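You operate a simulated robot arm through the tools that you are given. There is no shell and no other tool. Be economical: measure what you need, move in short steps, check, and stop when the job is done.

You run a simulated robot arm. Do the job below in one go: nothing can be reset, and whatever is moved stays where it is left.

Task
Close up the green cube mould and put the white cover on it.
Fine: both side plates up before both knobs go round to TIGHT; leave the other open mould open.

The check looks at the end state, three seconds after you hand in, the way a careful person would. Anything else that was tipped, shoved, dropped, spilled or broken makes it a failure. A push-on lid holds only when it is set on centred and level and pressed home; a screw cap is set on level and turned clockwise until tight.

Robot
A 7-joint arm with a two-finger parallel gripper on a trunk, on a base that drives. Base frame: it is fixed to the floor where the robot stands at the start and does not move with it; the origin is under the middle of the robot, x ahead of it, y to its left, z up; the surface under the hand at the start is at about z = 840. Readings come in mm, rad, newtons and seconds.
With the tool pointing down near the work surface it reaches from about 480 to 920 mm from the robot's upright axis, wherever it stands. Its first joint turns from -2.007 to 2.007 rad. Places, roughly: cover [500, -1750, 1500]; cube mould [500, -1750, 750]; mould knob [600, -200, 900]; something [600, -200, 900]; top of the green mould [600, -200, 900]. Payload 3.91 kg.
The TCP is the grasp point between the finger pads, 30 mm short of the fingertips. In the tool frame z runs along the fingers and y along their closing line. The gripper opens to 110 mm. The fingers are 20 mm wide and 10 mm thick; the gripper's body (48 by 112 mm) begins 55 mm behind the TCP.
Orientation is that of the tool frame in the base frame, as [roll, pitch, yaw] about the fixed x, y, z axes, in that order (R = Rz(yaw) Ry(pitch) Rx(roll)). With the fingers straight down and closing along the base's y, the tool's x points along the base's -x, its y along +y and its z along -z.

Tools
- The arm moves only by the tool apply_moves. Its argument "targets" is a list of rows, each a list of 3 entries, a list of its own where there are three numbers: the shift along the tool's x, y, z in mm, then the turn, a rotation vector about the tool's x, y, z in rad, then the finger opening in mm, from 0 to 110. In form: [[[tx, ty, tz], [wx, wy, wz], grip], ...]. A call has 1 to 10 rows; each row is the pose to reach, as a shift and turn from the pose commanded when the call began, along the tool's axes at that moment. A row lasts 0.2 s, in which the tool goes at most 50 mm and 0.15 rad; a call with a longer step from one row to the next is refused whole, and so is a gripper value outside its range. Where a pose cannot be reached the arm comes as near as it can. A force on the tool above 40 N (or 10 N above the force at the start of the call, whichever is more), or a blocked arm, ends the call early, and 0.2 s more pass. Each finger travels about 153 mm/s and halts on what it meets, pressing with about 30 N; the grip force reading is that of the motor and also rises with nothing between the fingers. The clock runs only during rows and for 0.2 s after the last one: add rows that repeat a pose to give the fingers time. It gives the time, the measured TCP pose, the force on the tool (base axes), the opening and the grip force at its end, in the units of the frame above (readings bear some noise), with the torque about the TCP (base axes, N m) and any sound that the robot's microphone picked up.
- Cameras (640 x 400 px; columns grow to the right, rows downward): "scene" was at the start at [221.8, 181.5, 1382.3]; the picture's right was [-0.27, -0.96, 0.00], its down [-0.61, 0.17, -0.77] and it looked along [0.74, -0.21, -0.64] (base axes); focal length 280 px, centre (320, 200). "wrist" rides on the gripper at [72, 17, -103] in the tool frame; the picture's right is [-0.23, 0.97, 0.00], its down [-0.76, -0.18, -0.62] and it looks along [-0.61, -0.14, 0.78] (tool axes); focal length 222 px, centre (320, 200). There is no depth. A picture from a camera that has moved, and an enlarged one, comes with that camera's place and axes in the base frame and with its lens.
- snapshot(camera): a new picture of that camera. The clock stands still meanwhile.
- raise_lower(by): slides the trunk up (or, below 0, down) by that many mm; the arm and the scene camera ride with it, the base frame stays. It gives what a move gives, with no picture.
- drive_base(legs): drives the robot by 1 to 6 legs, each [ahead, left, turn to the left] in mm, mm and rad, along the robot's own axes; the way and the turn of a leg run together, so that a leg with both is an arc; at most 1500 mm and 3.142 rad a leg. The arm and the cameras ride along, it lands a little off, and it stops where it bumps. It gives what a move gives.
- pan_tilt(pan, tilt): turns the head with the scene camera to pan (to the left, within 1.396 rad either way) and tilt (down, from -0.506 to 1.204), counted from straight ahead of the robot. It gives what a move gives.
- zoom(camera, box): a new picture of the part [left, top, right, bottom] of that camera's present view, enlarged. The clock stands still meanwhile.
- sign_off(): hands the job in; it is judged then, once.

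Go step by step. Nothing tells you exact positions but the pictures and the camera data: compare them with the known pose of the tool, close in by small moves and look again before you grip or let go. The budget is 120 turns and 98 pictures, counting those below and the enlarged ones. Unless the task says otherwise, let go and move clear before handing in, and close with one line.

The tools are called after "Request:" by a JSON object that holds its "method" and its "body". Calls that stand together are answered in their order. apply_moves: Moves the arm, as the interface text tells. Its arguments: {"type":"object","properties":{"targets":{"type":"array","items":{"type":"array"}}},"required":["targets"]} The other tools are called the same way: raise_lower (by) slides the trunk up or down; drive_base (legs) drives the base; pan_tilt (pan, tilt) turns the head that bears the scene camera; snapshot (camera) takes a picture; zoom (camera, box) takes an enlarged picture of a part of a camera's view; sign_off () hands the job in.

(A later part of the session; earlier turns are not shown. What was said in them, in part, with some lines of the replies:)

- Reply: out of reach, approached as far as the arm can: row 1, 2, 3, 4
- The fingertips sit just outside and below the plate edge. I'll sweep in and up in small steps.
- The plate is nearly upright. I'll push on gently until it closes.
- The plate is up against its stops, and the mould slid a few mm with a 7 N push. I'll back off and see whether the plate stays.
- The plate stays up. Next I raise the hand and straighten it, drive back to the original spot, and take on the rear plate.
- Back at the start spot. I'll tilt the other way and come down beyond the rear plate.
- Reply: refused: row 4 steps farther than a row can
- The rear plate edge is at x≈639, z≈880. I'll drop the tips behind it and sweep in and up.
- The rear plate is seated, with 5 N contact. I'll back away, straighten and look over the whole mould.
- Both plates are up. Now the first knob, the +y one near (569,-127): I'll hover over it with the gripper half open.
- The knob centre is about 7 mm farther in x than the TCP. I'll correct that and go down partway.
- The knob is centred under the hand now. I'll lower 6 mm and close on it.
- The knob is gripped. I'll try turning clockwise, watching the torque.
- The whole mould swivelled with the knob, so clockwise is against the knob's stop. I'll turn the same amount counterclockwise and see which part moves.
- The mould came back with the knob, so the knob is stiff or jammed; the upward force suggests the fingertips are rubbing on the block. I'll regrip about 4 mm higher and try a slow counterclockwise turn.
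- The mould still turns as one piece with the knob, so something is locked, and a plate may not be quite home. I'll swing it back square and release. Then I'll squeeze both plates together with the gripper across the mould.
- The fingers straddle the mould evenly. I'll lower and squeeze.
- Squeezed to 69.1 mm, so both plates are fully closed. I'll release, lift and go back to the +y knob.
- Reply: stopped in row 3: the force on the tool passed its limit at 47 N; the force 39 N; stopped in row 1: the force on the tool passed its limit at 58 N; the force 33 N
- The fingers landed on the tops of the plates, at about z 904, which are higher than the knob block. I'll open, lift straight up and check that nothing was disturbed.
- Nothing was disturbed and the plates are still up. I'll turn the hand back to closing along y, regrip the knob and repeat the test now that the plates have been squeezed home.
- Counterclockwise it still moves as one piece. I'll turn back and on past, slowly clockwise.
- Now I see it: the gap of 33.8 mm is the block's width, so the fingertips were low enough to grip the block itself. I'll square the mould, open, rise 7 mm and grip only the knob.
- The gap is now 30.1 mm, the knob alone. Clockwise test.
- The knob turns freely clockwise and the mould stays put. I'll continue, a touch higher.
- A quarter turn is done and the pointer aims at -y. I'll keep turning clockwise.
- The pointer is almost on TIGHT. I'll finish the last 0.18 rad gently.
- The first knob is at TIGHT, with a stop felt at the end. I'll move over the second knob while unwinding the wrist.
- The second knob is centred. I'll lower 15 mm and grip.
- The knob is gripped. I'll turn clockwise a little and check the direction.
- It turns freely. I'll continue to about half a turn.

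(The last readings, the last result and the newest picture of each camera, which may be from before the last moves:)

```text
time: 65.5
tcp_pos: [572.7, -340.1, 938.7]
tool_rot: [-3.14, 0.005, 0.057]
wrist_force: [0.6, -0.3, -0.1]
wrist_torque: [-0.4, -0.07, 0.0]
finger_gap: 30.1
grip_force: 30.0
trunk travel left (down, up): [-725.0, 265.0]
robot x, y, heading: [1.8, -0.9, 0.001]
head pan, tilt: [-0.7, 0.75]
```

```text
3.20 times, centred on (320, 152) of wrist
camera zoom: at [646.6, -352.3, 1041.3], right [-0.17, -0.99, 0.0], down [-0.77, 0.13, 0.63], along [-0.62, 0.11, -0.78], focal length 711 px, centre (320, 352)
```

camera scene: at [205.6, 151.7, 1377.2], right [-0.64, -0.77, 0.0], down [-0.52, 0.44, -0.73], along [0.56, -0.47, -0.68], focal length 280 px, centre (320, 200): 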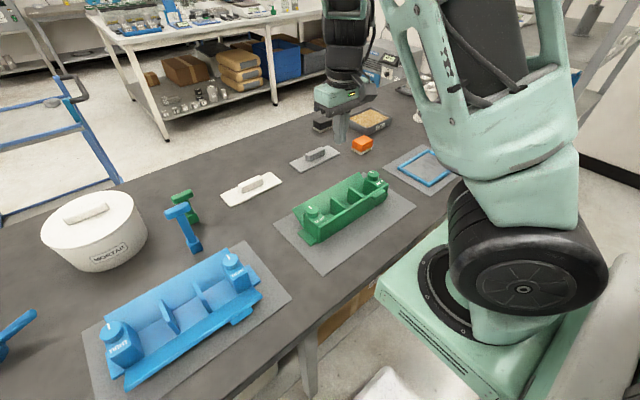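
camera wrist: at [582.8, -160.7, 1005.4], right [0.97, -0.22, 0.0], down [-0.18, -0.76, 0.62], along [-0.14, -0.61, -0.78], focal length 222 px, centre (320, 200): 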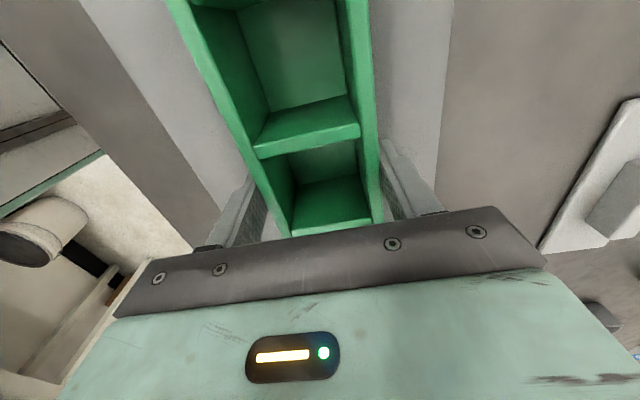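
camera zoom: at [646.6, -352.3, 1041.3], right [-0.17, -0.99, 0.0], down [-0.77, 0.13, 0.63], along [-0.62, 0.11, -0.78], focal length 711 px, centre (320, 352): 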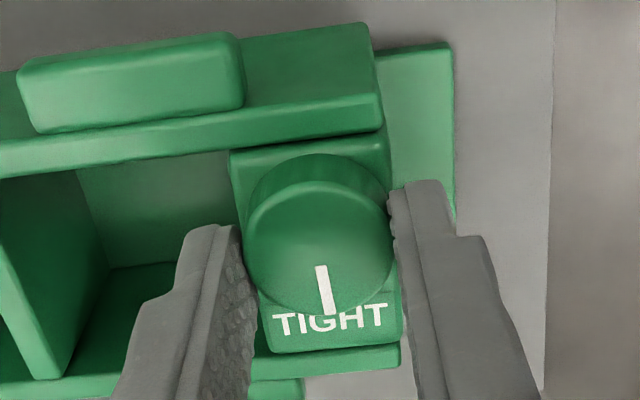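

Request:
{"method": "apply_moves", "body": {"targets": [[[0, 0, 0], [0, 0, 0.04], 25], [[0, 0, 0], [0, 0, 0.07], 25], [[0, 0, 0], [0, 0, 0.1], 25]]}}

Request:
{"method": "apply_moves", "body": {"targets": [[[0, 0, 0], [0, 0, 0.03], 25]]}}

Request:
{"method": "apply_moves", "body": {"targets": [[[0, 0, 0], [0, 0, 0], 50], [[0, 0, -20], [0, 0, 0], 60], [[0, 0, -60], [0, 0, 0], 60], [[0, 0, -100], [0, 0, 0], 60]]}}

Request:
{"method": "snapshot", "body": {"camera": "wrist"}}

Request:
{"method": "zoom", "body": {"camera": "scene", "box": [270, 150, 430, 250]}}

```text
time: 66.3
tcp_pos: [572.6, -340.3, 937.6]
tool_rot: [-3.139, 0.005, -0.041]
wrist_force: [-2.2, -0.2, 0.0]
wrist_torque: [-0.15, 0.04, 0.35]
finger_gap: 30.2
grip_force: 29.6
trunk travel left (down, up): [-725.0, 265.0]
robot x, y, heading: [6.1, -0.5, 0.001]
head pan, tilt: [-0.7, 0.75]
```

```text
time: 66.7
tcp_pos: [572.3, -340.0, 938.2]
tool_rot: [-3.14, 0.008, -0.07]
wrist_force: [-2.6, -0.3, -0.1]
wrist_torque: [-0.22, 0.12, 0.31]
finger_gap: 30.1
grip_force: 29.6
trunk travel left (down, up): [-725.0, 265.0]
robot x, y, heading: [6.1, 0.5, 0.004]
head pan, tilt: [-0.7, 0.75]
```

```text
time: 67.7
tcp_pos: [572.3, -339.3, 1036.7]
tool_rot: [-3.139, 0.005, -0.07]
wrist_force: [1.2, -0.3, 0.7]
wrist_torque: [0.02, 0.04, 0.0]
finger_gap: 59.8
grip_force: 0.1
trunk travel left (down, up): [-725.0, 265.0]
robot x, y, heading: [2.0, 0.5, 0.003]
head pan, tilt: [-0.7, 0.75]
```

```text
30 pictures are left
camera wrist: at [644.7, -360.9, 1140.6], right [-0.3, -0.96, 0.0], down [-0.74, 0.23, 0.63], along [-0.6, 0.19, -0.78], focal length 222 px, centre (320, 200)
```

wrist: 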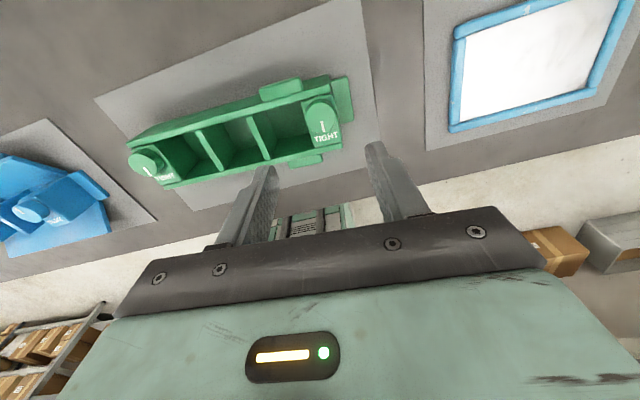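

```text
4.00 times, centred on (350, 200) of scene
camera zoom: at [205.5, 151.4, 1377.1], right [-0.64, -0.77, 0.0], down [-0.52, 0.44, -0.73], along [0.56, -0.47, -0.68], focal length 1118 px, centre (200, 200)
```

zoom: 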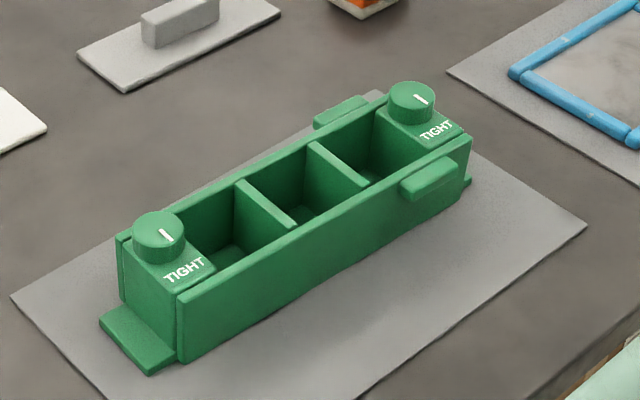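

Both knobs point at TIGHT and both plates are up. Next I go over to the white cover near (800,-92).

Request:
{"method": "apply_moves", "body": {"targets": [[[26, -33, 0], [0, 0, -0.01], 60], [[52, -66, 0], [0, 0, -0.02], 70], [[79, -98, 0], [0, 0, -0.03], 80], [[105, -131, 0], [0, 0, -0.04], 90], [[131, -164, 0], [0, 0, -0.05], 100], [[158, -197, 0], [0, 0, -0.06], 110], [[184, -229, 0], [0, 0, -0.07], 110], [[210, -262, 10], [0, 0, -0.07], 110]]}}

Request:
{"method": "snapshot", "body": {"camera": "wrist"}}

```text
time: 69.5
tcp_pos: [801.7, -93.6, 1027.4]
tool_rot: [-3.139, 0.006, -0.003]
wrist_force: [0.0, -0.7, 1.0]
wrist_torque: [0.01, -0.03, 0.02]
finger_gap: 110.0
grip_force: 0.0
trunk travel left (down, up): [-725.0, 265.0]
robot x, y, heading: [1.9, 0.2, 0.001]
head pan, tilt: [-0.7, 0.75]
```

```text
28 pictures are left
camera wrist: at [873.8, -109.8, 1130.8], right [-0.23, -0.97, 0.0], down [-0.76, 0.18, 0.63], along [-0.61, 0.14, -0.78], focal length 222 px, centre (320, 200)
```

wrist: 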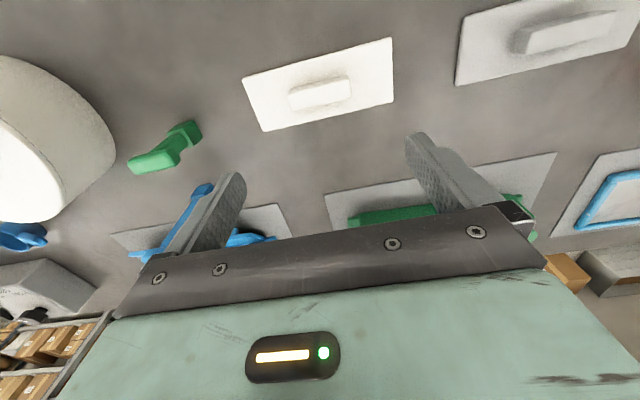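

The cover is about 65×168 mm, centred near (812,-96). I'll align and descend.

Request:
{"method": "apply_moves", "body": {"targets": [[[5, 1, 40], [0, 0, 0.012], 110], [[10.5, 2.5, 80], [0, 0, 0.012], 110], [[10.5, 2.5, 122], [0, 0, 0.012], 110]]}}

Request:
{"method": "snapshot", "body": {"camera": "wrist"}}

Request:
{"method": "zoom", "body": {"camera": "scene", "box": [190, 130, 320, 220]}}

```text
time: 70.3
tcp_pos: [810.3, -92.8, 904.7]
tool_rot: [-3.137, 0.005, -0.011]
wrist_force: [-0.8, -0.2, 0.9]
wrist_torque: [0.02, -0.07, 0.0]
finger_gap: 109.9
grip_force: 0.1
trunk travel left (down, up): [-725.0, 265.0]
robot x, y, heading: [-0.8, -2.1, -0.001]
head pan, tilt: [-0.7, 0.75]
```

```text
27 pictures are left
camera wrist: at [883.1, -111.4, 1008.2], right [-0.24, -0.97, 0.0], down [-0.76, 0.18, 0.63], along [-0.61, 0.15, -0.78], focal length 222 px, centre (320, 200)
```

wrist: 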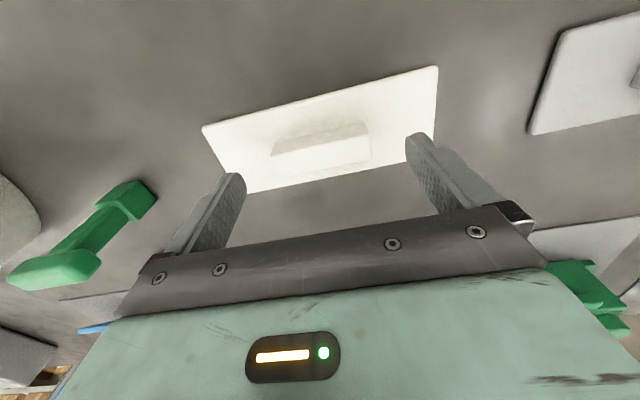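

```text
4.44 times, centred on (255, 175) of scene
camera zoom: at [204.7, 151.6, 1377.4], right [-0.64, -0.77, 0.0], down [-0.52, 0.44, -0.73], along [0.56, -0.47, -0.68], focal length 1242 px, centre (609, 311)
```

zoom: 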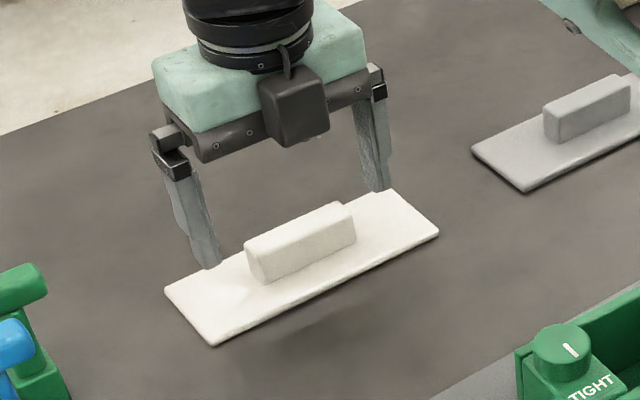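

Request:
{"method": "zoom", "body": {"camera": "wrist", "box": [220, 80, 420, 205]}}

```text
3.20 times, centred on (320, 142) of wrist
camera zoom: at [883.1, -111.4, 1008.2], right [-0.24, -0.97, 0.0], down [-0.76, 0.18, 0.63], along [-0.61, 0.15, -0.78], focal length 711 px, centre (320, 384)
```

zoom: 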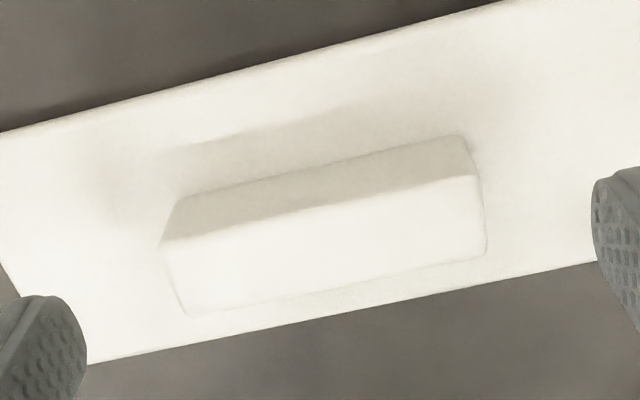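

Request:
{"method": "apply_moves", "body": {"targets": [[[4, 1.5, 0], [0, 0, 0], 110], [[4, 1.5, 12], [0, 0, 0], 110]]}}

Request:
{"method": "zoom", "body": {"camera": "wrist", "box": [200, 70, 440, 220]}}

Request:
{"method": "zoom", "body": {"camera": "scene", "box": [210, 150, 290, 210]}}

```text
time: 70.9
tcp_pos: [812.8, -95.5, 893.1]
tool_rot: [-3.138, 0.005, -0.013]
wrist_force: [-0.2, 1.7, 0.3]
wrist_torque: [-0.01, 0.02, -0.05]
finger_gap: 110.1
grip_force: 0.0
trunk travel left (down, up): [-725.0, 265.0]
robot x, y, heading: [3.4, -1.0, 0.006]
head pan, tilt: [-0.7, 0.75]
```

```text
2.67 times, centred on (320, 145) of wrist
camera zoom: at [886.1, -113.4, 996.8], right [-0.24, -0.97, 0.0], down [-0.76, 0.19, 0.63], along [-0.61, 0.15, -0.78], focal length 592 px, centre (320, 347)
```

zoom: 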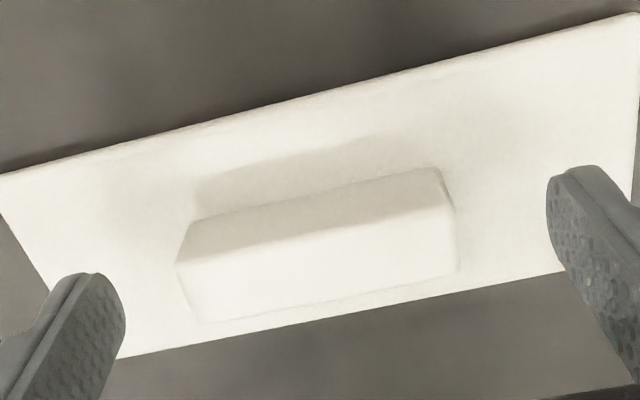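

```text
6.67 times, centred on (250, 180) of scene
camera zoom: at [205.1, 151.6, 1377.3], right [-0.64, -0.77, 0.0], down [-0.52, 0.44, -0.73], along [0.56, -0.47, -0.68], focal length 1863 px, centre (787, 333)
```

zoom: 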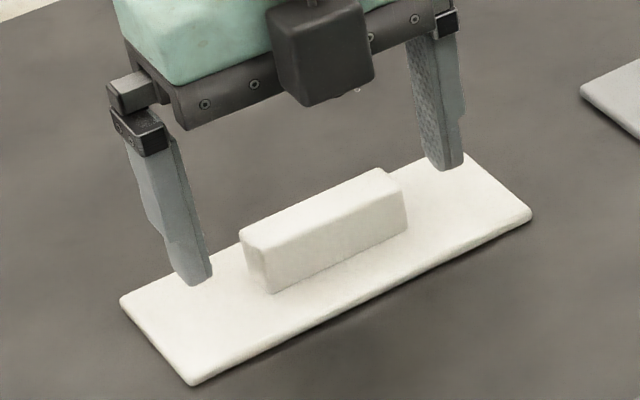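

Request:
{"method": "apply_moves", "body": {"targets": [[[0, 0, 7], [0, 0, 0], 110], [[0, 0, 7], [0, 0, 0], 90], [[0, 0, 7], [0, 0, 0], 75], [[0, 0, 7], [0, 0, 0], 60], [[0, 0, 7], [0, 0, 0], 60]]}}

Request:
{"method": "zoom", "body": {"camera": "wrist", "box": [200, 70, 440, 220]}}

Request:
{"method": "zoom", "body": {"camera": "scene", "box": [210, 150, 290, 210]}}

```text
time: 72.1
tcp_pos: [812.6, -95.9, 885.9]
tool_rot: [-3.139, 0.005, -0.014]
wrist_force: [0.0, 0.2, 0.1]
wrist_torque: [0.06, -0.03, 0.0]
finger_gap: 69.1
grip_force: 30.2
trunk travel left (down, up): [-725.0, 265.0]
robot x, y, heading: [3.3, 2.3, 0.001]
head pan, tilt: [-0.7, 0.75]
```

```text
2.67 times, centred on (320, 145) of wrist
camera zoom: at [886.3, -113.4, 989.3], right [-0.24, -0.97, 0.0], down [-0.76, 0.18, 0.63], along [-0.61, 0.15, -0.78], focal length 592 px, centre (320, 347)
```

zoom: 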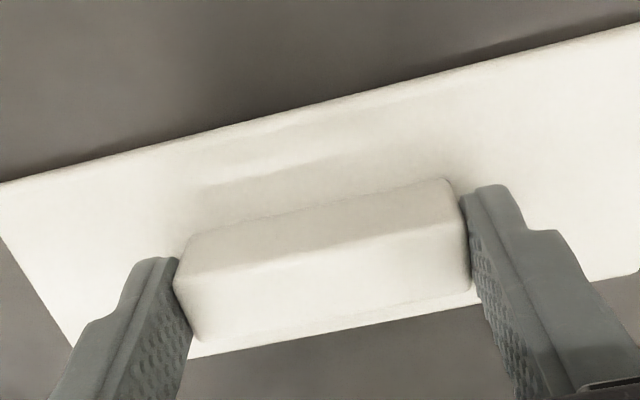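

```text
6.67 times, centred on (250, 180) of scene
camera zoom: at [205.2, 151.5, 1377.2], right [-0.64, -0.77, 0.0], down [-0.52, 0.44, -0.73], along [0.56, -0.47, -0.68], focal length 1863 px, centre (787, 333)
```

zoom: 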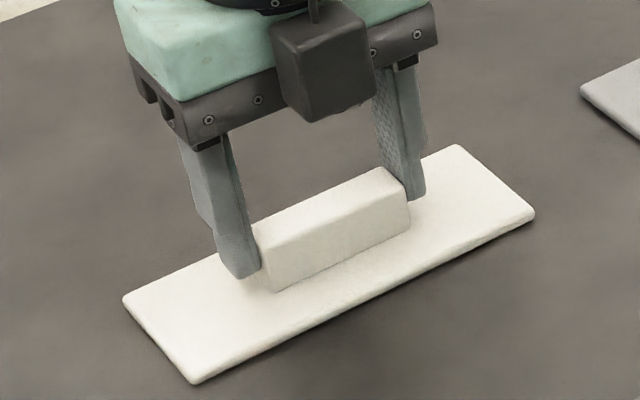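

The handle is gripped squarely, at 69 mm. I'll lift and carry the cover over the mould.

Request:
{"method": "apply_moves", "body": {"targets": [[[0, 0, -15], [0, 0, 0], 60], [[0, 0, -45], [0, 0, 0], 60], [[0, 0, -85], [0, 0, 0], 60], [[0, 0, -125], [0, 0, 0], 60]]}}

Request:
{"method": "apply_moves", "body": {"targets": [[[-35, 20, 0], [0, 0, 0], 60], [[-70, 40, 0], [0, 0, 0], 60], [[-105, 60, 0], [0, 0, 0], 60], [[-140, 80, 0], [0, 0, 0], 60], [[-175, 100, 0], [0, 0, 0], 60], [[-210, 121, 0], [0, 0, 0], 60], [[-243, 141, 0], [0, 0, 0.01], 60], [[-243, 141, 0], [0, 0, 0.01], 60]]}}

Request:
{"method": "snapshot", "body": {"camera": "wrist"}}

Request:
{"method": "zoom", "body": {"camera": "scene", "box": [270, 130, 430, 250]}}

```text
time: 73.1
tcp_pos: [814.4, -96.5, 1011.8]
tool_rot: [-3.139, 0.006, -0.014]
wrist_force: [1.0, 1.0, -1.1]
wrist_torque: [0.03, 0.03, 0.03]
finger_gap: 59.9
grip_force: 0.1
trunk travel left (down, up): [-725.0, 265.0]
robot x, y, heading: [2.6, 0.0, 0.0]
head pan, tilt: [-0.7, 0.75]
```

```text
time: 74.9
tcp_pos: [570.4, -236.4, 1013.8]
tool_rot: [-3.137, 0.004, -0.02]
wrist_force: [-0.1, -0.1, 0.2]
wrist_torque: [-0.05, 0.02, -0.02]
finger_gap: 60.1
grip_force: 0.0
trunk travel left (down, up): [-725.0, 265.0]
robot x, y, heading: [4.3, -0.4, 0.003]
head pan, tilt: [-0.7, 0.75]
```

```text
20 pictures are left
camera wrist: at [643.1, -254.6, 1117.0], right [-0.25, -0.97, 0.0], down [-0.75, 0.19, 0.63], along [-0.61, 0.16, -0.78], focal length 222 px, centre (320, 200)
```

wrist: 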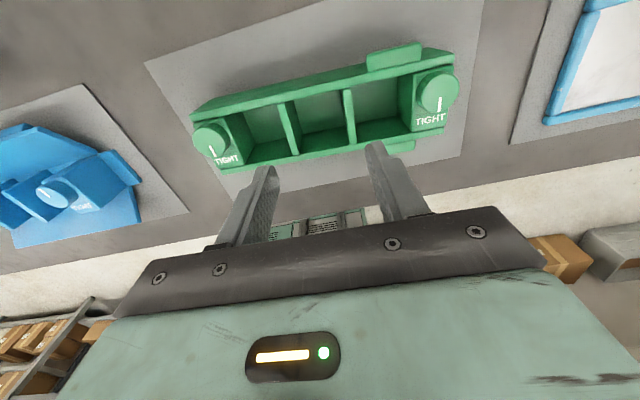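

```text
3.33 times, centred on (350, 190) of scene
camera zoom: at [205.2, 151.6, 1377.2], right [-0.64, -0.77, 0.0], down [-0.52, 0.44, -0.73], along [0.56, -0.47, -0.68], focal length 932 px, centre (220, 233)
```

zoom: 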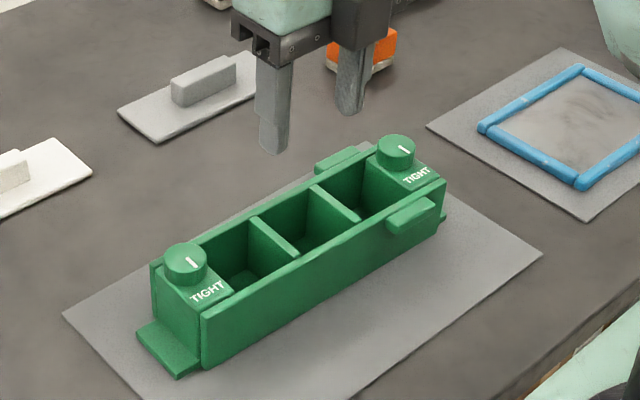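

The cover slipped out of the grip: the gap is 60 mm and it stayed on the bench. I'll go back and take the handle across its thickness instead.

Request:
{"method": "apply_moves", "body": {"targets": [[[24, -14, 0], [0, 0, -0.15], 60], [[48, -29, 0], [0, 0, -0.3], 60], [[72, -43, 0], [0, 0, -0.45], 60], [[96, -58, 0], [0, 0, -0.6], 60], [[120, -72, 0], [0, 0, -0.75], 60], [[144, -87, 0], [0, 0, -0.9], 60], [[168, -101, 0], [0, 0, -1.05], 60], [[192, -116, 0], [0, 0, -1.2], 60], [[216, -130, 0], [0, 0, -1.35], 60], [[240, -145, 0], [0, 0, -1.5], 60]]}}

Request:
{"method": "apply_moves", "body": {"targets": [[[0, 0, 40], [0, 0, -0.076], 60], [[0, 0, 85], [0, 0, -0.076], 60]]}}

Request:
{"method": "snapshot", "body": {"camera": "wrist"}}

```text
time: 77.1
tcp_pos: [811.9, -96.8, 1010.8]
tool_rot: [-3.137, -0.003, 1.48]
wrist_force: [0.1, -0.5, -0.1]
wrist_torque: [0.04, -0.01, 0.0]
finger_gap: 59.8
grip_force: 0.0
trunk travel left (down, up): [-725.0, 265.0]
robot x, y, heading: [2.4, -0.5, 0.002]
head pan, tilt: [-0.7, 0.75]
```

```text
time: 77.7
tcp_pos: [813.1, -96.2, 927.5]
tool_rot: [-3.138, -0.002, 1.555]
wrist_force: [0.0, -0.2, 0.3]
wrist_torque: [0.04, -0.03, -0.03]
finger_gap: 60.3
grip_force: 0.0
trunk travel left (down, up): [-725.0, 265.0]
robot x, y, heading: [-0.1, 0.6, 0.001]
head pan, tilt: [-0.7, 0.75]
```

```text
18 pictures are left
camera wrist: at [831.8, -23.4, 1031.1], right [0.97, -0.24, 0.0], down [-0.19, -0.76, 0.62], along [-0.15, -0.6, -0.78], focal length 222 px, centre (320, 200)
```

wrist: 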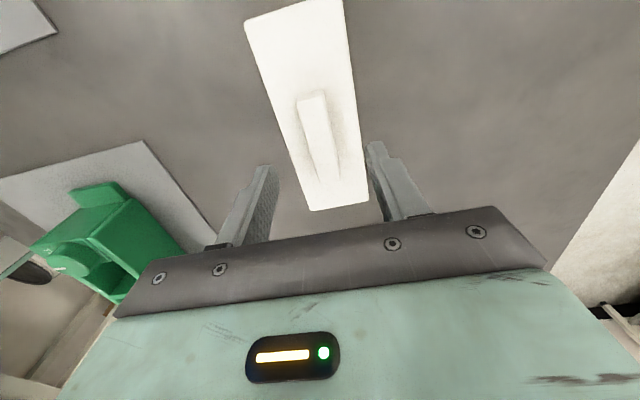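

Request:
{"method": "apply_moves", "body": {"targets": [[[4, 0, 22], [0, 0, 0], 60], [[4, 0, 38], [0, 0, 0], 60], [[4, 0, 43], [0, 0, 0], 60], [[4, 0, 43], [0, 0, 0], 40], [[4, 0, 43], [0, 0, 0], 25], [[4, 0, 43], [0, 0, 0], 10], [[4, 0, 43], [0, 0, 0], 10]]}}

Request:
{"method": "zoom", "body": {"camera": "wrist", "box": [200, 50, 440, 200]}}

```text
time: 79.3
tcp_pos: [813.0, -92.6, 884.3]
tool_rot: [-3.137, -0.004, 1.554]
wrist_force: [-0.5, -1.2, 0.0]
wrist_torque: [0.0, -0.03, 0.07]
finger_gap: 19.4
grip_force: 29.8
trunk travel left (down, up): [-725.0, 265.0]
robot x, y, heading: [0.1, 1.6, 0.002]
head pan, tilt: [-0.7, 0.75]
```

```text
2.67 times, centred on (320, 125) of wrist
camera zoom: at [831.1, -19.3, 987.7], right [0.97, -0.24, -0.01], down [-0.19, -0.76, 0.62], along [-0.16, -0.6, -0.78], focal length 592 px, centre (320, 400)
```

zoom: 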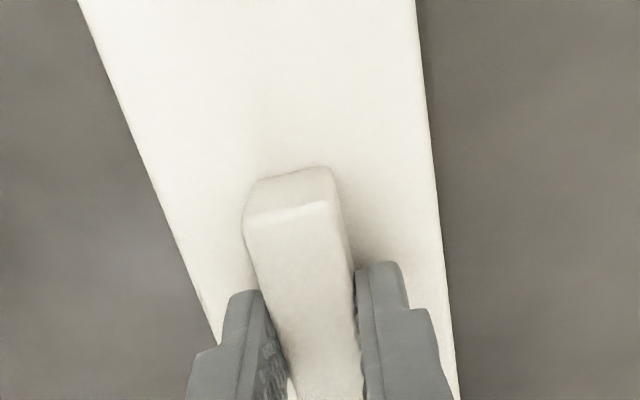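

Gripped at 19.4 mm. I'll lift slowly and check that it holds.

Request:
{"method": "apply_moves", "body": {"targets": [[[0, 0, -4], [0, 0, 0], 10], [[0, 0, -10], [0, 0, 0], 10], [[0, 0, -20], [0, 0, 0], 10], [[0, 0, -40], [0, 0, 0], 10], [[0, 0, -70], [0, 0, 0], 10]]}}

Request:
{"method": "snapshot", "body": {"camera": "wrist"}}

```text
time: 80.5
tcp_pos: [812.4, -89.5, 953.9]
tool_rot: [-3.135, -0.003, 1.556]
wrist_force: [0.3, 0.6, -1.5]
wrist_torque: [-0.01, 0.03, 0.0]
finger_gap: 19.5
grip_force: 29.6
trunk travel left (down, up): [-725.0, 265.0]
robot x, y, heading: [3.4, 0.2, 0.002]
head pan, tilt: [-0.7, 0.75]
```

```text
16 pictures are left
camera wrist: at [832.1, -19.0, 1058.2], right [0.97, -0.24, -0.01], down [-0.19, -0.76, 0.62], along [-0.16, -0.6, -0.78], focal length 222 px, centre (320, 200)
```

wrist: 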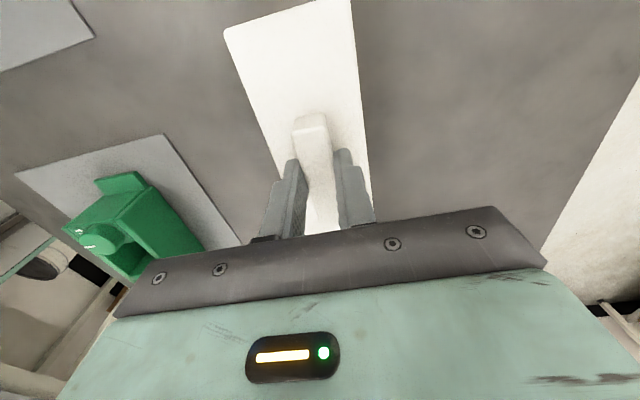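

The cover is held firmly. I'll lift higher and carry it to the mould centre, about (567,-234).

Request:
{"method": "apply_moves", "body": {"targets": [[[0, 0, -30], [0, 0, 0], 10], [[0, 0, -60], [0, 0, 0], 10], [[-20, -35, -60], [0, 0, 0], 10], [[-41, -70, -60], [0, 0, 0], 10], [[-62, -105, -60], [0, 0, 0], 10], [[-83, -140, -60], [0, 0, 0], 10], [[-104, -175, -60], [0, 0, 0.009], 10], [[-125, -210, -60], [0, 0, 0.009], 10], [[-144, -244, -60], [0, 0, 0.009], 10], [[-144, -244, -60], [0, 0, 0.009], 10]]}}

Request:
{"method": "apply_moves", "body": {"targets": [[[0, 0, 20], [0, 0, 0], 10], [[0, 0, 35], [0, 0, 0], 10]]}}

Request:
{"method": "snapshot", "body": {"camera": "wrist"}}

Request:
{"method": "zoom", "body": {"camera": "scene", "box": [270, 130, 430, 250]}}

```text
time: 82.7
tcp_pos: [566.4, -230.9, 1014.6]
tool_rot: [-3.136, -0.003, 1.546]
wrist_force: [-0.1, -0.6, -0.9]
wrist_torque: [0.0, -0.03, 0.01]
finger_gap: 19.5
grip_force: 29.7
trunk travel left (down, up): [-725.0, 265.0]
robot x, y, heading: [2.9, 1.0, -0.0]
head pan, tilt: [-0.7, 0.75]
```

```text
time: 83.3
tcp_pos: [566.3, -231.2, 981.0]
tool_rot: [-3.137, -0.002, 1.543]
wrist_force: [0.6, 0.7, -0.3]
wrist_torque: [0.02, 0.04, 0.04]
finger_gap: 19.3
grip_force: 30.2
trunk travel left (down, up): [-725.0, 265.0]
robot x, y, heading: [5.2, -1.0, 0.002]
head pan, tilt: [-0.7, 0.75]
```

```text
15 pictures are left
camera wrist: at [586.2, -158.8, 1084.2], right [0.97, -0.25, -0.01], down [-0.19, -0.76, 0.62], along [-0.16, -0.6, -0.78], focal length 222 px, centre (320, 200)
```

wrist: 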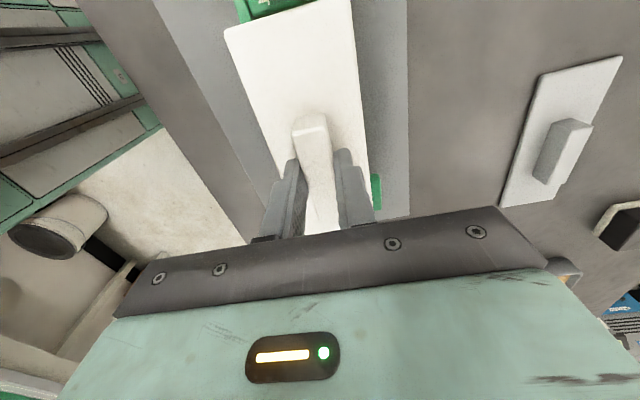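

```text
3.33 times, centred on (350, 190) of scene
camera zoom: at [205.0, 151.6, 1377.3], right [-0.64, -0.77, 0.0], down [-0.52, 0.44, -0.73], along [0.56, -0.47, -0.68], focal length 932 px, centre (220, 233)
```

zoom: 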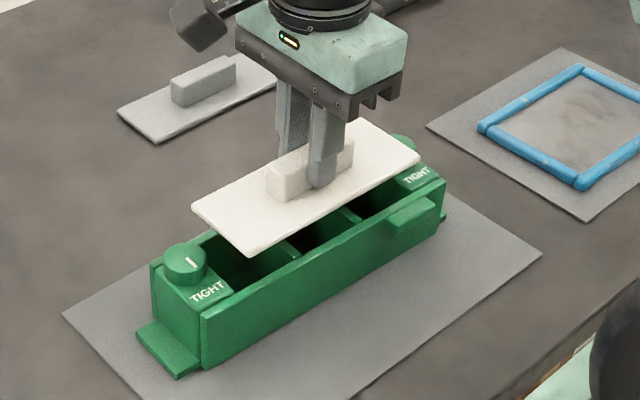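

Request:
{"method": "apply_moves", "body": {"targets": [[[0, 0, 10], [0, 0, 0], 10], [[0, 0, 20], [0, 0, 0], 10]]}}

Request:
{"method": "zoom", "body": {"camera": "wrist", "box": [200, 0, 440, 150]}}

Request:
{"method": "zoom", "body": {"camera": "scene", "box": [290, 160, 400, 240]}}

```text
time: 83.9
tcp_pos: [565.4, -232.7, 960.5]
tool_rot: [-3.138, -0.002, 1.544]
wrist_force: [0.6, -1.1, -1.6]
wrist_torque: [-0.04, 0.0, 0.0]
finger_gap: 19.1
grip_force: 29.9
trunk travel left (down, up): [-725.0, 265.0]
robot x, y, heading: [2.1, -0.4, 0.004]
head pan, tilt: [-0.7, 0.75]
```

```text
2.67 times, centred on (320, 75) of wrist
camera zoom: at [586.3, -159.1, 1064.0], right [0.97, -0.25, -0.01], down [-0.19, -0.76, 0.62], along [-0.16, -0.6, -0.78], focal length 592 px, centre (320, 533)
```

zoom: 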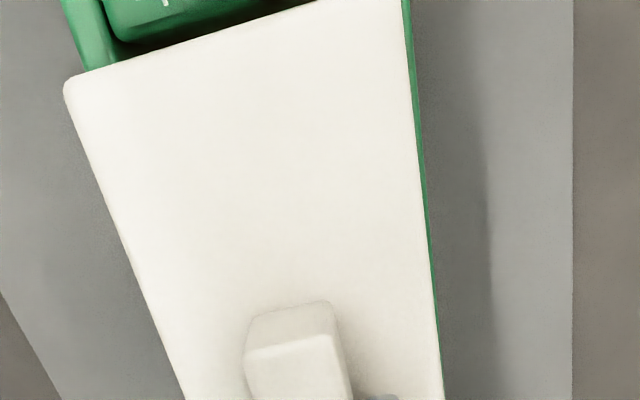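

```text
5.00 times, centred on (345, 200) of scene
camera zoom: at [205.0, 151.6, 1377.3], right [-0.64, -0.77, 0.0], down [-0.52, 0.44, -0.73], along [0.56, -0.47, -0.68], focal length 1398 px, centre (195, 200)
```

zoom: 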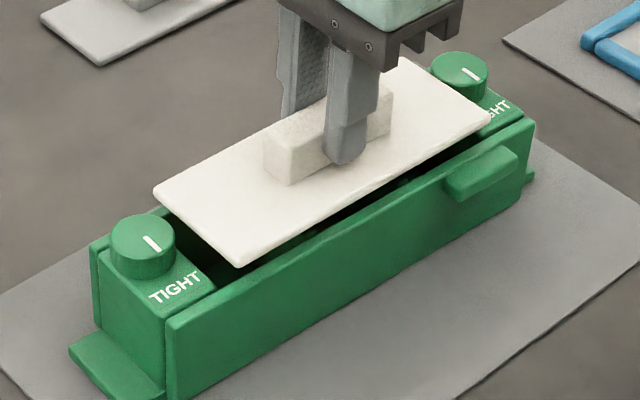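

The cover is centred over the mould with even margins and about 5 mm clear of the blocks. I'll lower it gently until it touches.

Request:
{"method": "apply_moves", "body": {"targets": [[[0, 0.5, 5], [0, 0, 0], 10], [[0, 0.5, 9], [0, 0, 0], 10]]}}

Request:
{"method": "apply_moves", "body": {"targets": [[[0, 0, 1.5], [0, 0, 0], 10], [[0, 0, 3], [0, 0, 0], 10]]}}

Request:
{"method": "zoom", "body": {"camera": "scene", "box": [290, 160, 400, 240]}}

```text
time: 84.5
tcp_pos: [568.1, -231.5, 949.9]
tool_rot: [-3.136, -0.001, 1.547]
wrist_force: [-0.3, -0.4, -0.8]
wrist_torque: [-0.02, 0.0, 0.0]
finger_gap: 19.3
grip_force: 30.3
trunk travel left (down, up): [-725.0, 265.0]
robot x, y, heading: [2.8, 1.2, 0.003]
head pan, tilt: [-0.7, 0.75]
```

```text
time: 85.1
tcp_pos: [567.6, -231.1, 948.0]
tool_rot: [-3.135, -0.002, 1.545]
wrist_force: [-1.3, 0.2, 4.4]
wrist_torque: [-0.07, -0.13, 0.0]
finger_gap: 19.6
grip_force: 30.1
trunk travel left (down, up): [-725.0, 265.0]
robot x, y, heading: [4.1, -3.7, 0.002]
head pan, tilt: [-0.7, 0.75]
```

```text
5.00 times, centred on (345, 200) of scene
camera zoom: at [205.0, 151.6, 1377.4], right [-0.64, -0.77, 0.0], down [-0.52, 0.44, -0.73], along [0.56, -0.47, -0.68], focal length 1398 px, centre (195, 200)
```

zoom: 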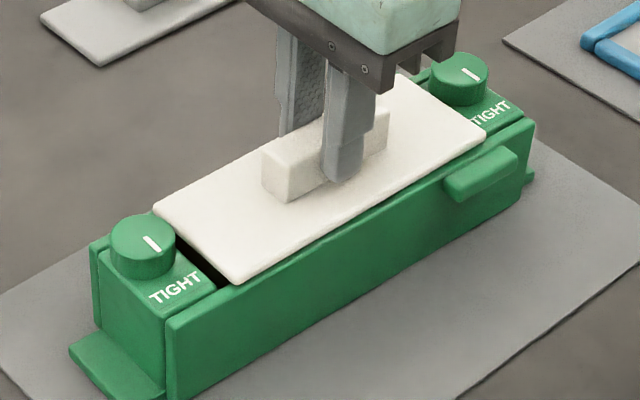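

Contact was felt at about 4 N. I'll check the end gaps before pressing.

Request:
{"method": "zoom", "body": {"camera": "scene", "box": [300, 190, 348, 220]}}

Request:
{"method": "zoom", "body": {"camera": "wrist", "box": [200, 0, 440, 150]}}

```text
13.33 times, centred on (324, 205) of scene
camera zoom: at [205.0, 151.6, 1377.4], right [-0.64, -0.77, 0.0], down [-0.52, 0.44, -0.73], along [0.56, -0.47, -0.68], focal length 3727 px, centre (267, 133)
```

zoom: 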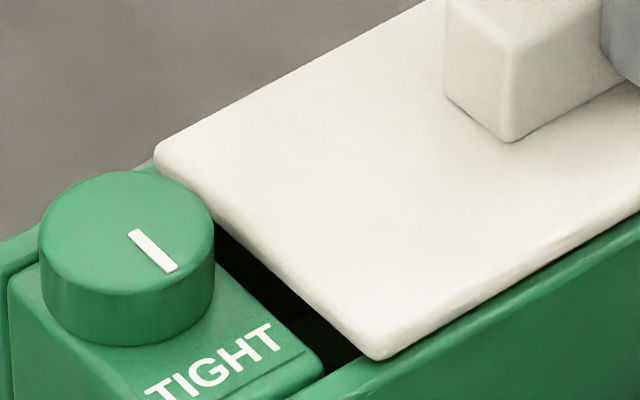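

```text
2.67 times, centred on (320, 75) of wrist
camera zoom: at [587.2, -159.4, 1051.7], right [0.97, -0.25, -0.01], down [-0.19, -0.76, 0.62], along [-0.16, -0.6, -0.78], focal length 592 px, centre (320, 533)
```

zoom: 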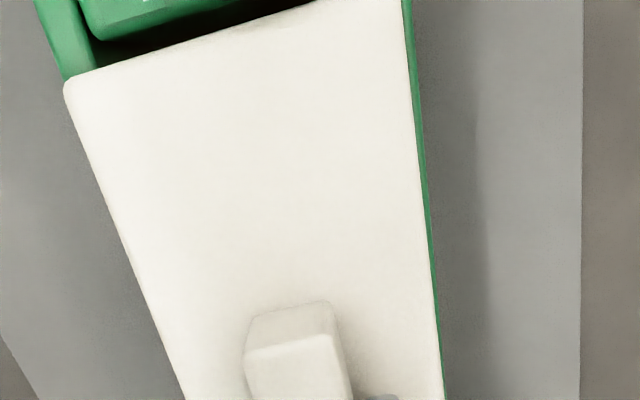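

In x the cover is centred, but the +y end gap is about 7.5 mm where 5 is expected. I'll lift a hair, shift 2.5 mm in +y and set it down again.

Request:
{"method": "apply_moves", "body": {"targets": [[[0, 0, -3], [0, 0, 0], 10], [[2.5, 0, -3], [0, 0, 0], 10], [[2.5, 0, -3], [0, 0, 0], 10], [[2.5, 0, 0], [0, 0, 0], 10]]}}

Request:
{"method": "zoom", "body": {"camera": "scene", "box": [300, 190, 348, 220]}}

```text
time: 86.1
tcp_pos: [566.7, -228.5, 948.0]
tool_rot: [-3.136, -0.003, 1.546]
wrist_force: [0.5, -0.5, -1.1]
wrist_torque: [0.0, -0.01, -0.02]
finger_gap: 19.3
grip_force: 30.5
trunk travel left (down, up): [-725.0, 265.0]
robot x, y, heading: [3.9, 1.8, 0.001]
head pan, tilt: [-0.7, 0.75]
```

```text
13.33 times, centred on (324, 205) of scene
camera zoom: at [205.1, 151.5, 1377.2], right [-0.64, -0.77, 0.0], down [-0.52, 0.44, -0.73], along [0.56, -0.47, -0.68], focal length 3727 px, centre (267, 133)
```

zoom: 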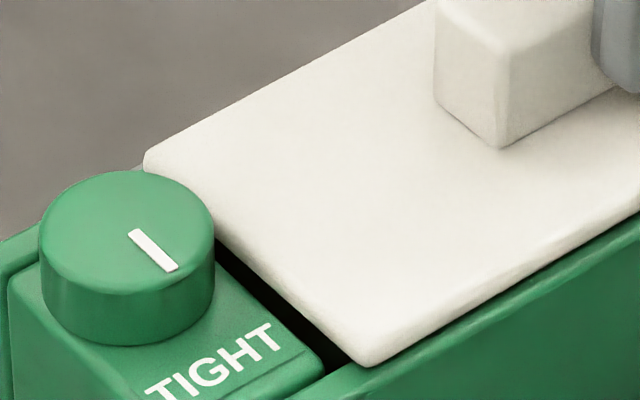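

The gap looks right now. I'll lower to contact and press.

Request:
{"method": "apply_moves", "body": {"targets": [[[0, 0, 1], [0, 0, 0], 10], [[0, 0, 2], [0, 0, 0], 10]]}}

Request:
{"method": "apply_moves", "body": {"targets": [[[0, 0, 1], [0, 0, 0], 10], [[0, 0, 2], [0, 0, 0], 10]]}}

Request:
{"method": "apply_moves", "body": {"targets": [[[0, 0, 1], [0, 0, 0], 10], [[0, 0, 2], [0, 0, 0], 10]]}}

Request:
{"method": "zoom", "body": {"camera": "scene", "box": [290, 160, 400, 240]}}

```text
time: 86.7
tcp_pos: [567.8, -227.2, 948.4]
tool_rot: [-3.138, -0.001, 1.544]
wrist_force: [-3.3, -0.4, 25.7]
wrist_torque: [-0.02, 0.07, 0.01]
finger_gap: 19.7
grip_force: 30.2
trunk travel left (down, up): [-725.0, 265.0]
robot x, y, heading: [1.4, 4.2, 0.003]
head pan, tilt: [-0.7, 0.75]
```

```text
time: 87.3
tcp_pos: [566.8, -227.7, 944.7]
tool_rot: [-3.139, -0.003, 1.547]
wrist_force: [1.3, 0.6, 25.7]
wrist_torque: [0.0, -0.1, 0.02]
finger_gap: 19.6
grip_force: 30.2
trunk travel left (down, up): [-725.0, 265.0]
robot x, y, heading: [1.0, 3.0, -0.001]
head pan, tilt: [-0.7, 0.75]
```

```text
time: 87.9
tcp_pos: [567.4, -229.6, 941.9]
tool_rot: [-3.136, -0.001, 1.546]
wrist_force: [5.5, -0.2, 26.1]
wrist_torque: [-0.03, -0.21, -0.01]
finger_gap: 19.4
grip_force: 29.7
trunk travel left (down, up): [-725.0, 265.0]
robot x, y, heading: [-0.3, -0.1, 0.002]
head pan, tilt: [-0.7, 0.75]
```

```text
5.00 times, centred on (345, 200) of scene
camera zoom: at [204.6, 151.9, 1377.4], right [-0.64, -0.77, 0.0], down [-0.52, 0.44, -0.73], along [0.56, -0.47, -0.68], focal length 1398 px, centre (195, 200)
```

zoom: 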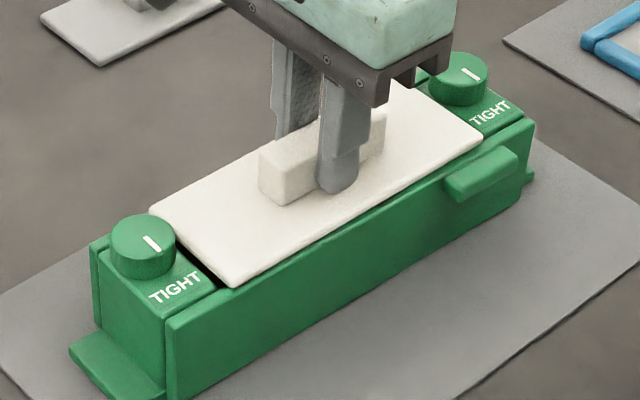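

The fingers are slipping down the handle at 26 N. I'll let go and press on the middle of the handle top with closed fingertips.

Request:
{"method": "apply_moves", "body": {"targets": [[[0, 0, -1], [0, 0, 0], 10], [[0, 0, -1], [0, 0, 0], 40], [[0, 0, -20], [0, 0, 0], 45], [[0, 0, -50], [0, 0, 0], 45], [[0, 0, -50], [0, 0, 0], 20], [[0, 0, -50], [0, 0, 0], 0], [[0, 0, -50], [0, 0, 0], 0]]}}

Request:
{"method": "zoom", "body": {"camera": "scene", "box": [290, 160, 400, 240]}}

Request:
{"method": "snapshot", "body": {"camera": "wrist"}}

```text
time: 89.5
tcp_pos: [568.2, -229.8, 992.0]
tool_rot: [-3.137, -0.004, 1.545]
wrist_force: [0.3, 0.6, 1.5]
wrist_torque: [0.02, 0.02, 0.01]
finger_gap: 0.0
grip_force: 29.9
trunk travel left (down, up): [-725.0, 265.0]
robot x, y, heading: [3.8, -3.1, 0.003]
head pan, tilt: [-0.7, 0.75]
```

```text
5.00 times, centred on (345, 200) of scene
camera zoom: at [205.1, 151.5, 1377.2], right [-0.64, -0.77, 0.0], down [-0.52, 0.44, -0.73], along [0.56, -0.47, -0.68], focal length 1398 px, centre (195, 200)
```

zoom: 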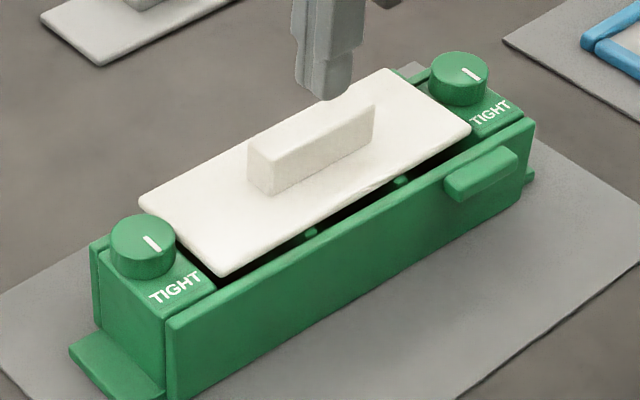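

```text
5 pictures are left
camera wrist: at [587.9, -158.1, 1095.8], right [0.97, -0.25, -0.01], down [-0.19, -0.76, 0.62], along [-0.16, -0.6, -0.78], focal length 222 px, centre (320, 200)
```

wrist: 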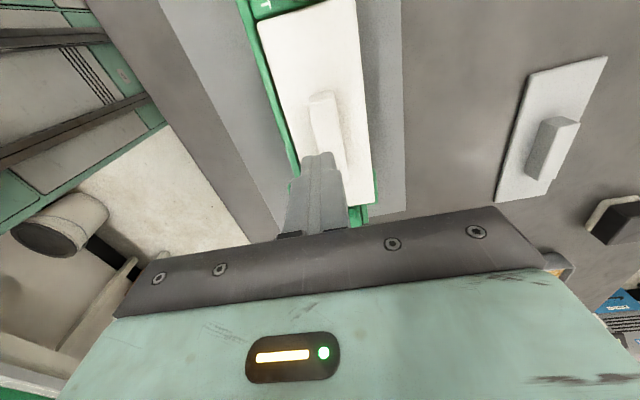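

When I released it, the cover shifted about +9 mm in x, away from centre. I'll regrip it there, lift slightly and recentre it.

Request:
{"method": "apply_moves", "body": {"targets": [[[0, 9, 0], [0, 0, 0], 30], [[0, 9, 0], [0, 0, 0], 50], [[0, 9, 25], [0, 0, 0], 50], [[0, 9, 46], [0, 0, 0], 50], [[0, 9, 46], [0, 0, 0], 35], [[0, 9, 46], [0, 0, 0], 25], [[0, 9, 46], [0, 0, 0], 10], [[0, 9, 46], [0, 0, 0], 10]]}}

```text
time: 91.3
tcp_pos: [575.0, -229.0, 944.3]
tool_rot: [-3.136, -0.003, 1.546]
wrist_force: [0.1, -0.3, -1.0]
wrist_torque: [0.04, 0.01, -0.01]
finger_gap: 19.3
grip_force: 29.9
trunk travel left (down, up): [-725.0, 265.0]
robot x, y, heading: [-0.6, 0.7, 0.002]
head pan, tilt: [-0.7, 0.75]
```

Request:
{"method": "apply_moves", "body": {"targets": [[[0, 0, -4], [0, 0, 0], 10], [[0, 0, -8], [0, 0, 0], 10], [[1, -5, -8], [0, 0, 0], 10], [[1, -9, -8], [0, 0, 0], 10], [[1, -9, -8], [0, 0, 0], 10]]}}

Request:
{"method": "zoom", "body": {"camera": "wrist", "box": [200, 0, 440, 150]}}

```text
time: 92.5
tcp_pos: [568.0, -228.3, 952.5]
tool_rot: [-3.137, -0.004, 1.544]
wrist_force: [-0.2, 0.2, -0.8]
wrist_torque: [0.0, 0.02, 0.02]
finger_gap: 19.2
grip_force: 29.8
trunk travel left (down, up): [-725.0, 265.0]
robot x, y, heading: [-0.6, 1.5, 0.002]
head pan, tilt: [-0.7, 0.75]
```

```text
2.67 times, centred on (320, 75) of wrist
camera zoom: at [587.1, -156.0, 1056.8], right [0.97, -0.25, -0.01], down [-0.19, -0.76, 0.62], along [-0.16, -0.6, -0.78], focal length 592 px, centre (320, 533)
```

zoom: 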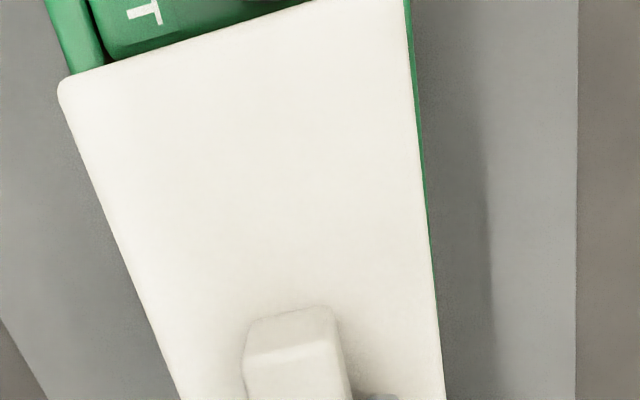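

The margins are about 1.6 and 2.8 mm in x, with a 3 mm end gap. I'll correct by +0.6 mm in x and -1.5 mm in y, then lower to contact and press until the fingertips bear on the plate.

Request:
{"method": "apply_moves", "body": {"targets": [[[-1.5, 0.6, 0], [0, 0, 0], 10], [[-1.5, 0.6, 4], [0, 0, 0], 10], [[-1.5, 0.6, 7], [0, 0, 0], 10], [[-1.5, 0.6, 8], [0, 0, 0], 10]]}}

Request:
{"method": "apply_moves", "body": {"targets": [[[0, 0, 1], [0, 0, 0], 10], [[0, 0, 2], [0, 0, 0], 10]]}}

Request:
{"method": "apply_moves", "body": {"targets": [[[0, 0, 1], [0, 0, 0], 10], [[0, 0, 2], [0, 0, 0], 10]]}}

```text
time: 93.5
tcp_pos: [568.2, -228.5, 946.4]
tool_rot: [-3.137, -0.003, 1.543]
wrist_force: [0.0, -0.2, -1.9]
wrist_torque: [0.02, 0.01, 0.02]
finger_gap: 19.4
grip_force: 29.8
trunk travel left (down, up): [-725.0, 265.0]
robot x, y, heading: [1.1, 1.9, -0.002]
head pan, tilt: [-0.7, 0.75]
```

```text
time: 94.1
tcp_pos: [568.3, -230.4, 944.7]
tool_rot: [-3.139, -0.002, 1.545]
wrist_force: [2.5, 1.7, 14.1]
wrist_torque: [0.22, -0.15, 0.0]
finger_gap: 19.3
grip_force: 29.4
trunk travel left (down, up): [-725.0, 265.0]
robot x, y, heading: [2.5, 2.5, -0.001]
head pan, tilt: [-0.7, 0.75]
```

```text
time: 94.7
tcp_pos: [568.8, -230.0, 943.0]
tool_rot: [-3.137, -0.001, 1.543]
wrist_force: [1.8, 0.9, 26.0]
wrist_torque: [0.0, -0.16, 0.0]
finger_gap: 19.5
grip_force: 30.0
trunk travel left (down, up): [-725.0, 265.0]
robot x, y, heading: [2.6, 2.3, 0.005]
head pan, tilt: [-0.7, 0.75]
```

Request:
{"method": "apply_moves", "body": {"targets": [[[0, 0, 0.7], [0, 0, 0], 10], [[0, 0, 1.4], [0, 0, 0], 10]]}}

Request:
{"method": "apply_moves", "body": {"targets": [[[0, 0, 0.7], [0, 0, 0], 10], [[0, 0, 1.4], [0, 0, 0], 10]]}}

```text
time: 95.3
tcp_pos: [568.4, -229.4, 941.1]
tool_rot: [-3.137, -0.002, 1.545]
wrist_force: [1.1, -1.0, 30.9]
wrist_torque: [-0.21, -0.23, 0.03]
finger_gap: 19.2
grip_force: 30.3
trunk travel left (down, up): [-725.0, 265.0]
robot x, y, heading: [3.0, -2.2, -0.0]
head pan, tilt: [-0.7, 0.75]
```

```text
time: 95.9
tcp_pos: [567.6, -229.5, 940.8]
tool_rot: [-3.14, -0.002, 1.546]
wrist_force: [-5.7, 2.2, 24.1]
wrist_torque: [0.02, 0.22, -0.03]
finger_gap: 19.2
grip_force: 29.8
trunk travel left (down, up): [-725.0, 265.0]
robot x, y, heading: [1.5, 2.6, -0.003]
head pan, tilt: [-0.7, 0.75]
stopped in row 2: the force on the tool passed its limit at 43 N (the readings are from after the stop); the commanded pose is now the measured one
```

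It took a press peaking at 43 N. Before opening I'll relieve the load so the tips don't drag the cover.

Request:
{"method": "apply_moves", "body": {"targets": [[[0, 0, -0.5], [0, 0, 0], 10], [[0, 0, -1], [0, 0, 0], 10]]}}

Request:
{"method": "zoom", "body": {"camera": "scene", "box": [290, 160, 400, 240]}}

```text
time: 96.5
tcp_pos: [567.2, -229.3, 941.2]
tool_rot: [-3.14, -0.002, 1.544]
wrist_force: [-3.2, 3.1, 9.7]
wrist_torque: [0.14, -0.15, 0.06]
finger_gap: 19.0
grip_force: 29.8
trunk travel left (down, up): [-725.0, 265.0]
robot x, y, heading: [1.3, -0.0, -0.0]
head pan, tilt: [-0.7, 0.75]
```

```text
5.00 times, centred on (345, 200) of scene
camera zoom: at [204.6, 151.7, 1377.1], right [-0.64, -0.77, 0.0], down [-0.52, 0.44, -0.73], along [0.56, -0.47, -0.68], focal length 1398 px, centre (195, 200)
```

zoom: 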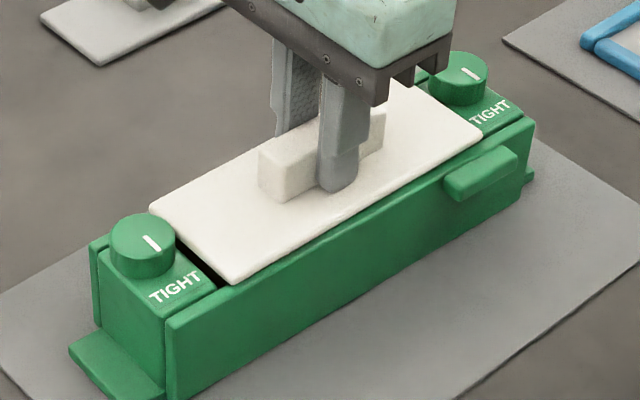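

Request:
{"method": "apply_moves", "body": {"targets": [[[0, 0, -0.5], [0, 0, 0], 10], [[0, 0, -0.9], [0, 0, 0], 10]]}}

```text
time: 97.1
tcp_pos: [569.2, -229.6, 941.5]
tool_rot: [-3.136, -0.003, 1.545]
wrist_force: [-0.2, 0.0, -1.7]
wrist_torque: [0.03, -0.01, 0.02]
finger_gap: 19.3
grip_force: 30.5
trunk travel left (down, up): [-725.0, 265.0]
robot x, y, heading: [4.8, -0.4, 0.002]
head pan, tilt: [-0.7, 0.75]
```

Request:
{"method": "apply_moves", "body": {"targets": [[[0, 0, 0], [0, 0, 0], 21.5], [[0, 0, -1], [0, 0, 0], 22.5], [[0, 0, -4], [0, 0, 0], 24], [[0, 0, -8], [0, 0, 0], 28], [[0, 0, -25], [0, 0, 0], 30], [[0, 0, -50], [0, 0, 0], 30]]}}

Request:
{"method": "zoom", "body": {"camera": "scene", "box": [290, 160, 400, 240]}}

```text
time: 98.5
tcp_pos: [569.6, -229.9, 991.8]
tool_rot: [-3.138, 0.0, 1.544]
wrist_force: [0.7, 0.1, 0.6]
wrist_torque: [-0.02, 0.0, 0.01]
finger_gap: 30.1
grip_force: 0.1
trunk travel left (down, up): [-725.0, 265.0]
robot x, y, heading: [-0.8, 2.0, 0.004]
head pan, tilt: [-0.7, 0.75]
```

```text
5.00 times, centred on (345, 200) of scene
camera zoom: at [205.4, 151.4, 1377.2], right [-0.64, -0.77, 0.0], down [-0.52, 0.44, -0.73], along [0.56, -0.47, -0.68], focal length 1398 px, centre (195, 200)
```

zoom: 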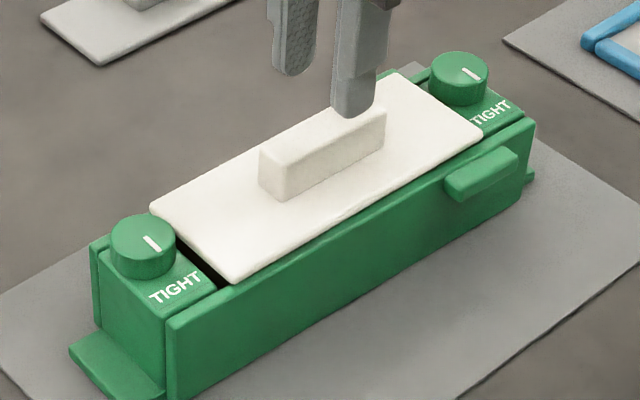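

The cover sits centred and level between the knobs, and it stayed put on release. I'll move the hand clear and take a last look.

Request:
{"method": "apply_moves", "body": {"targets": [[[0, 0, -40], [0, 0, 0], 30], [[0, 0, -80], [0, 0, 0], 30], [[0, 0, -120], [0, 0, 0], 30]]}}

Request:
{"method": "snapshot", "body": {"camera": "scene"}}

Request:
{"method": "zoom", "body": {"camera": "wrist", "box": [160, 0, 480, 200]}}

```text
time: 99.3
tcp_pos: [570.6, -226.2, 1112.5]
tool_rot: [-3.139, 0.0, 1.544]
wrist_force: [1.0, -0.1, -0.7]
wrist_torque: [0.02, 0.02, -0.02]
finger_gap: 29.8
grip_force: 0.2
trunk travel left (down, up): [-725.0, 265.0]
robot x, y, heading: [1.8, 1.6, 0.002]
head pan, tilt: [-0.7, 0.75]
```

```text
1 pictures are left
camera scene: at [205.6, 151.5, 1377.1], right [-0.64, -0.77, 0.0], down [-0.52, 0.44, -0.73], along [0.56, -0.47, -0.68], focal length 280 px, centre (320, 200)
```

scene: 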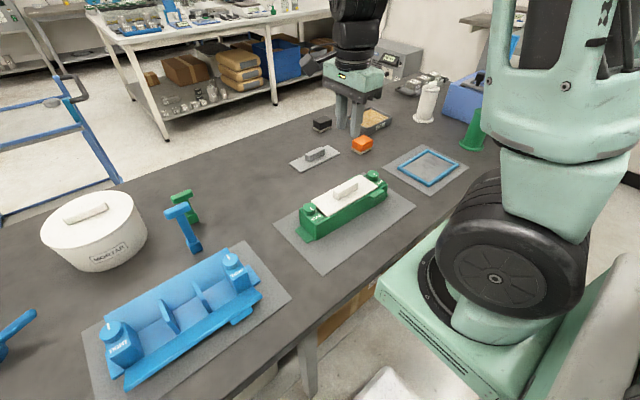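

```text
2.00 times, centred on (320, 100) of wrist
camera zoom: at [588.6, -154.3, 1216.6], right [0.97, -0.25, 0.0], down [-0.19, -0.76, 0.62], along [-0.16, -0.6, -0.78], focal length 444 px, centre (320, 400)
```

zoom: 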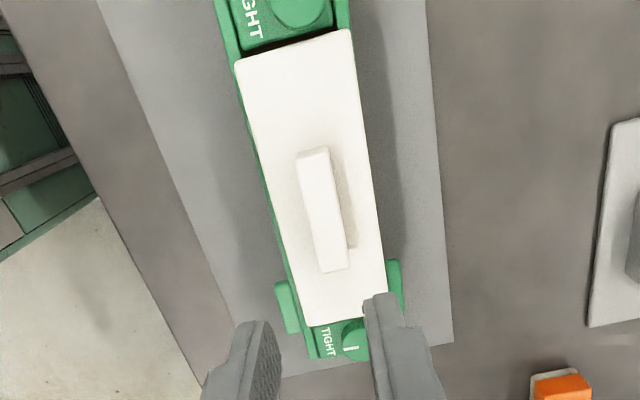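

The green mould's plates are up, both knobs are at TIGHT, and the white cover sits level and close to centred, about 1 mm off in x and up to 2.5 mm along y. The blue mould is still open and the other items stand where they were, so I'm handing in.

Request:
{"method": "sign_off", "body": {}}

```text
The job is handed in.
```

The green mould is closed: both side plates are up, both knobs are at TIGHT, and the white cover is pressed on. The blue mould is still open. The green mould slid a few mm on its mat along the way, and the cover sits up to about 2.5 mm off centre lengthwise.
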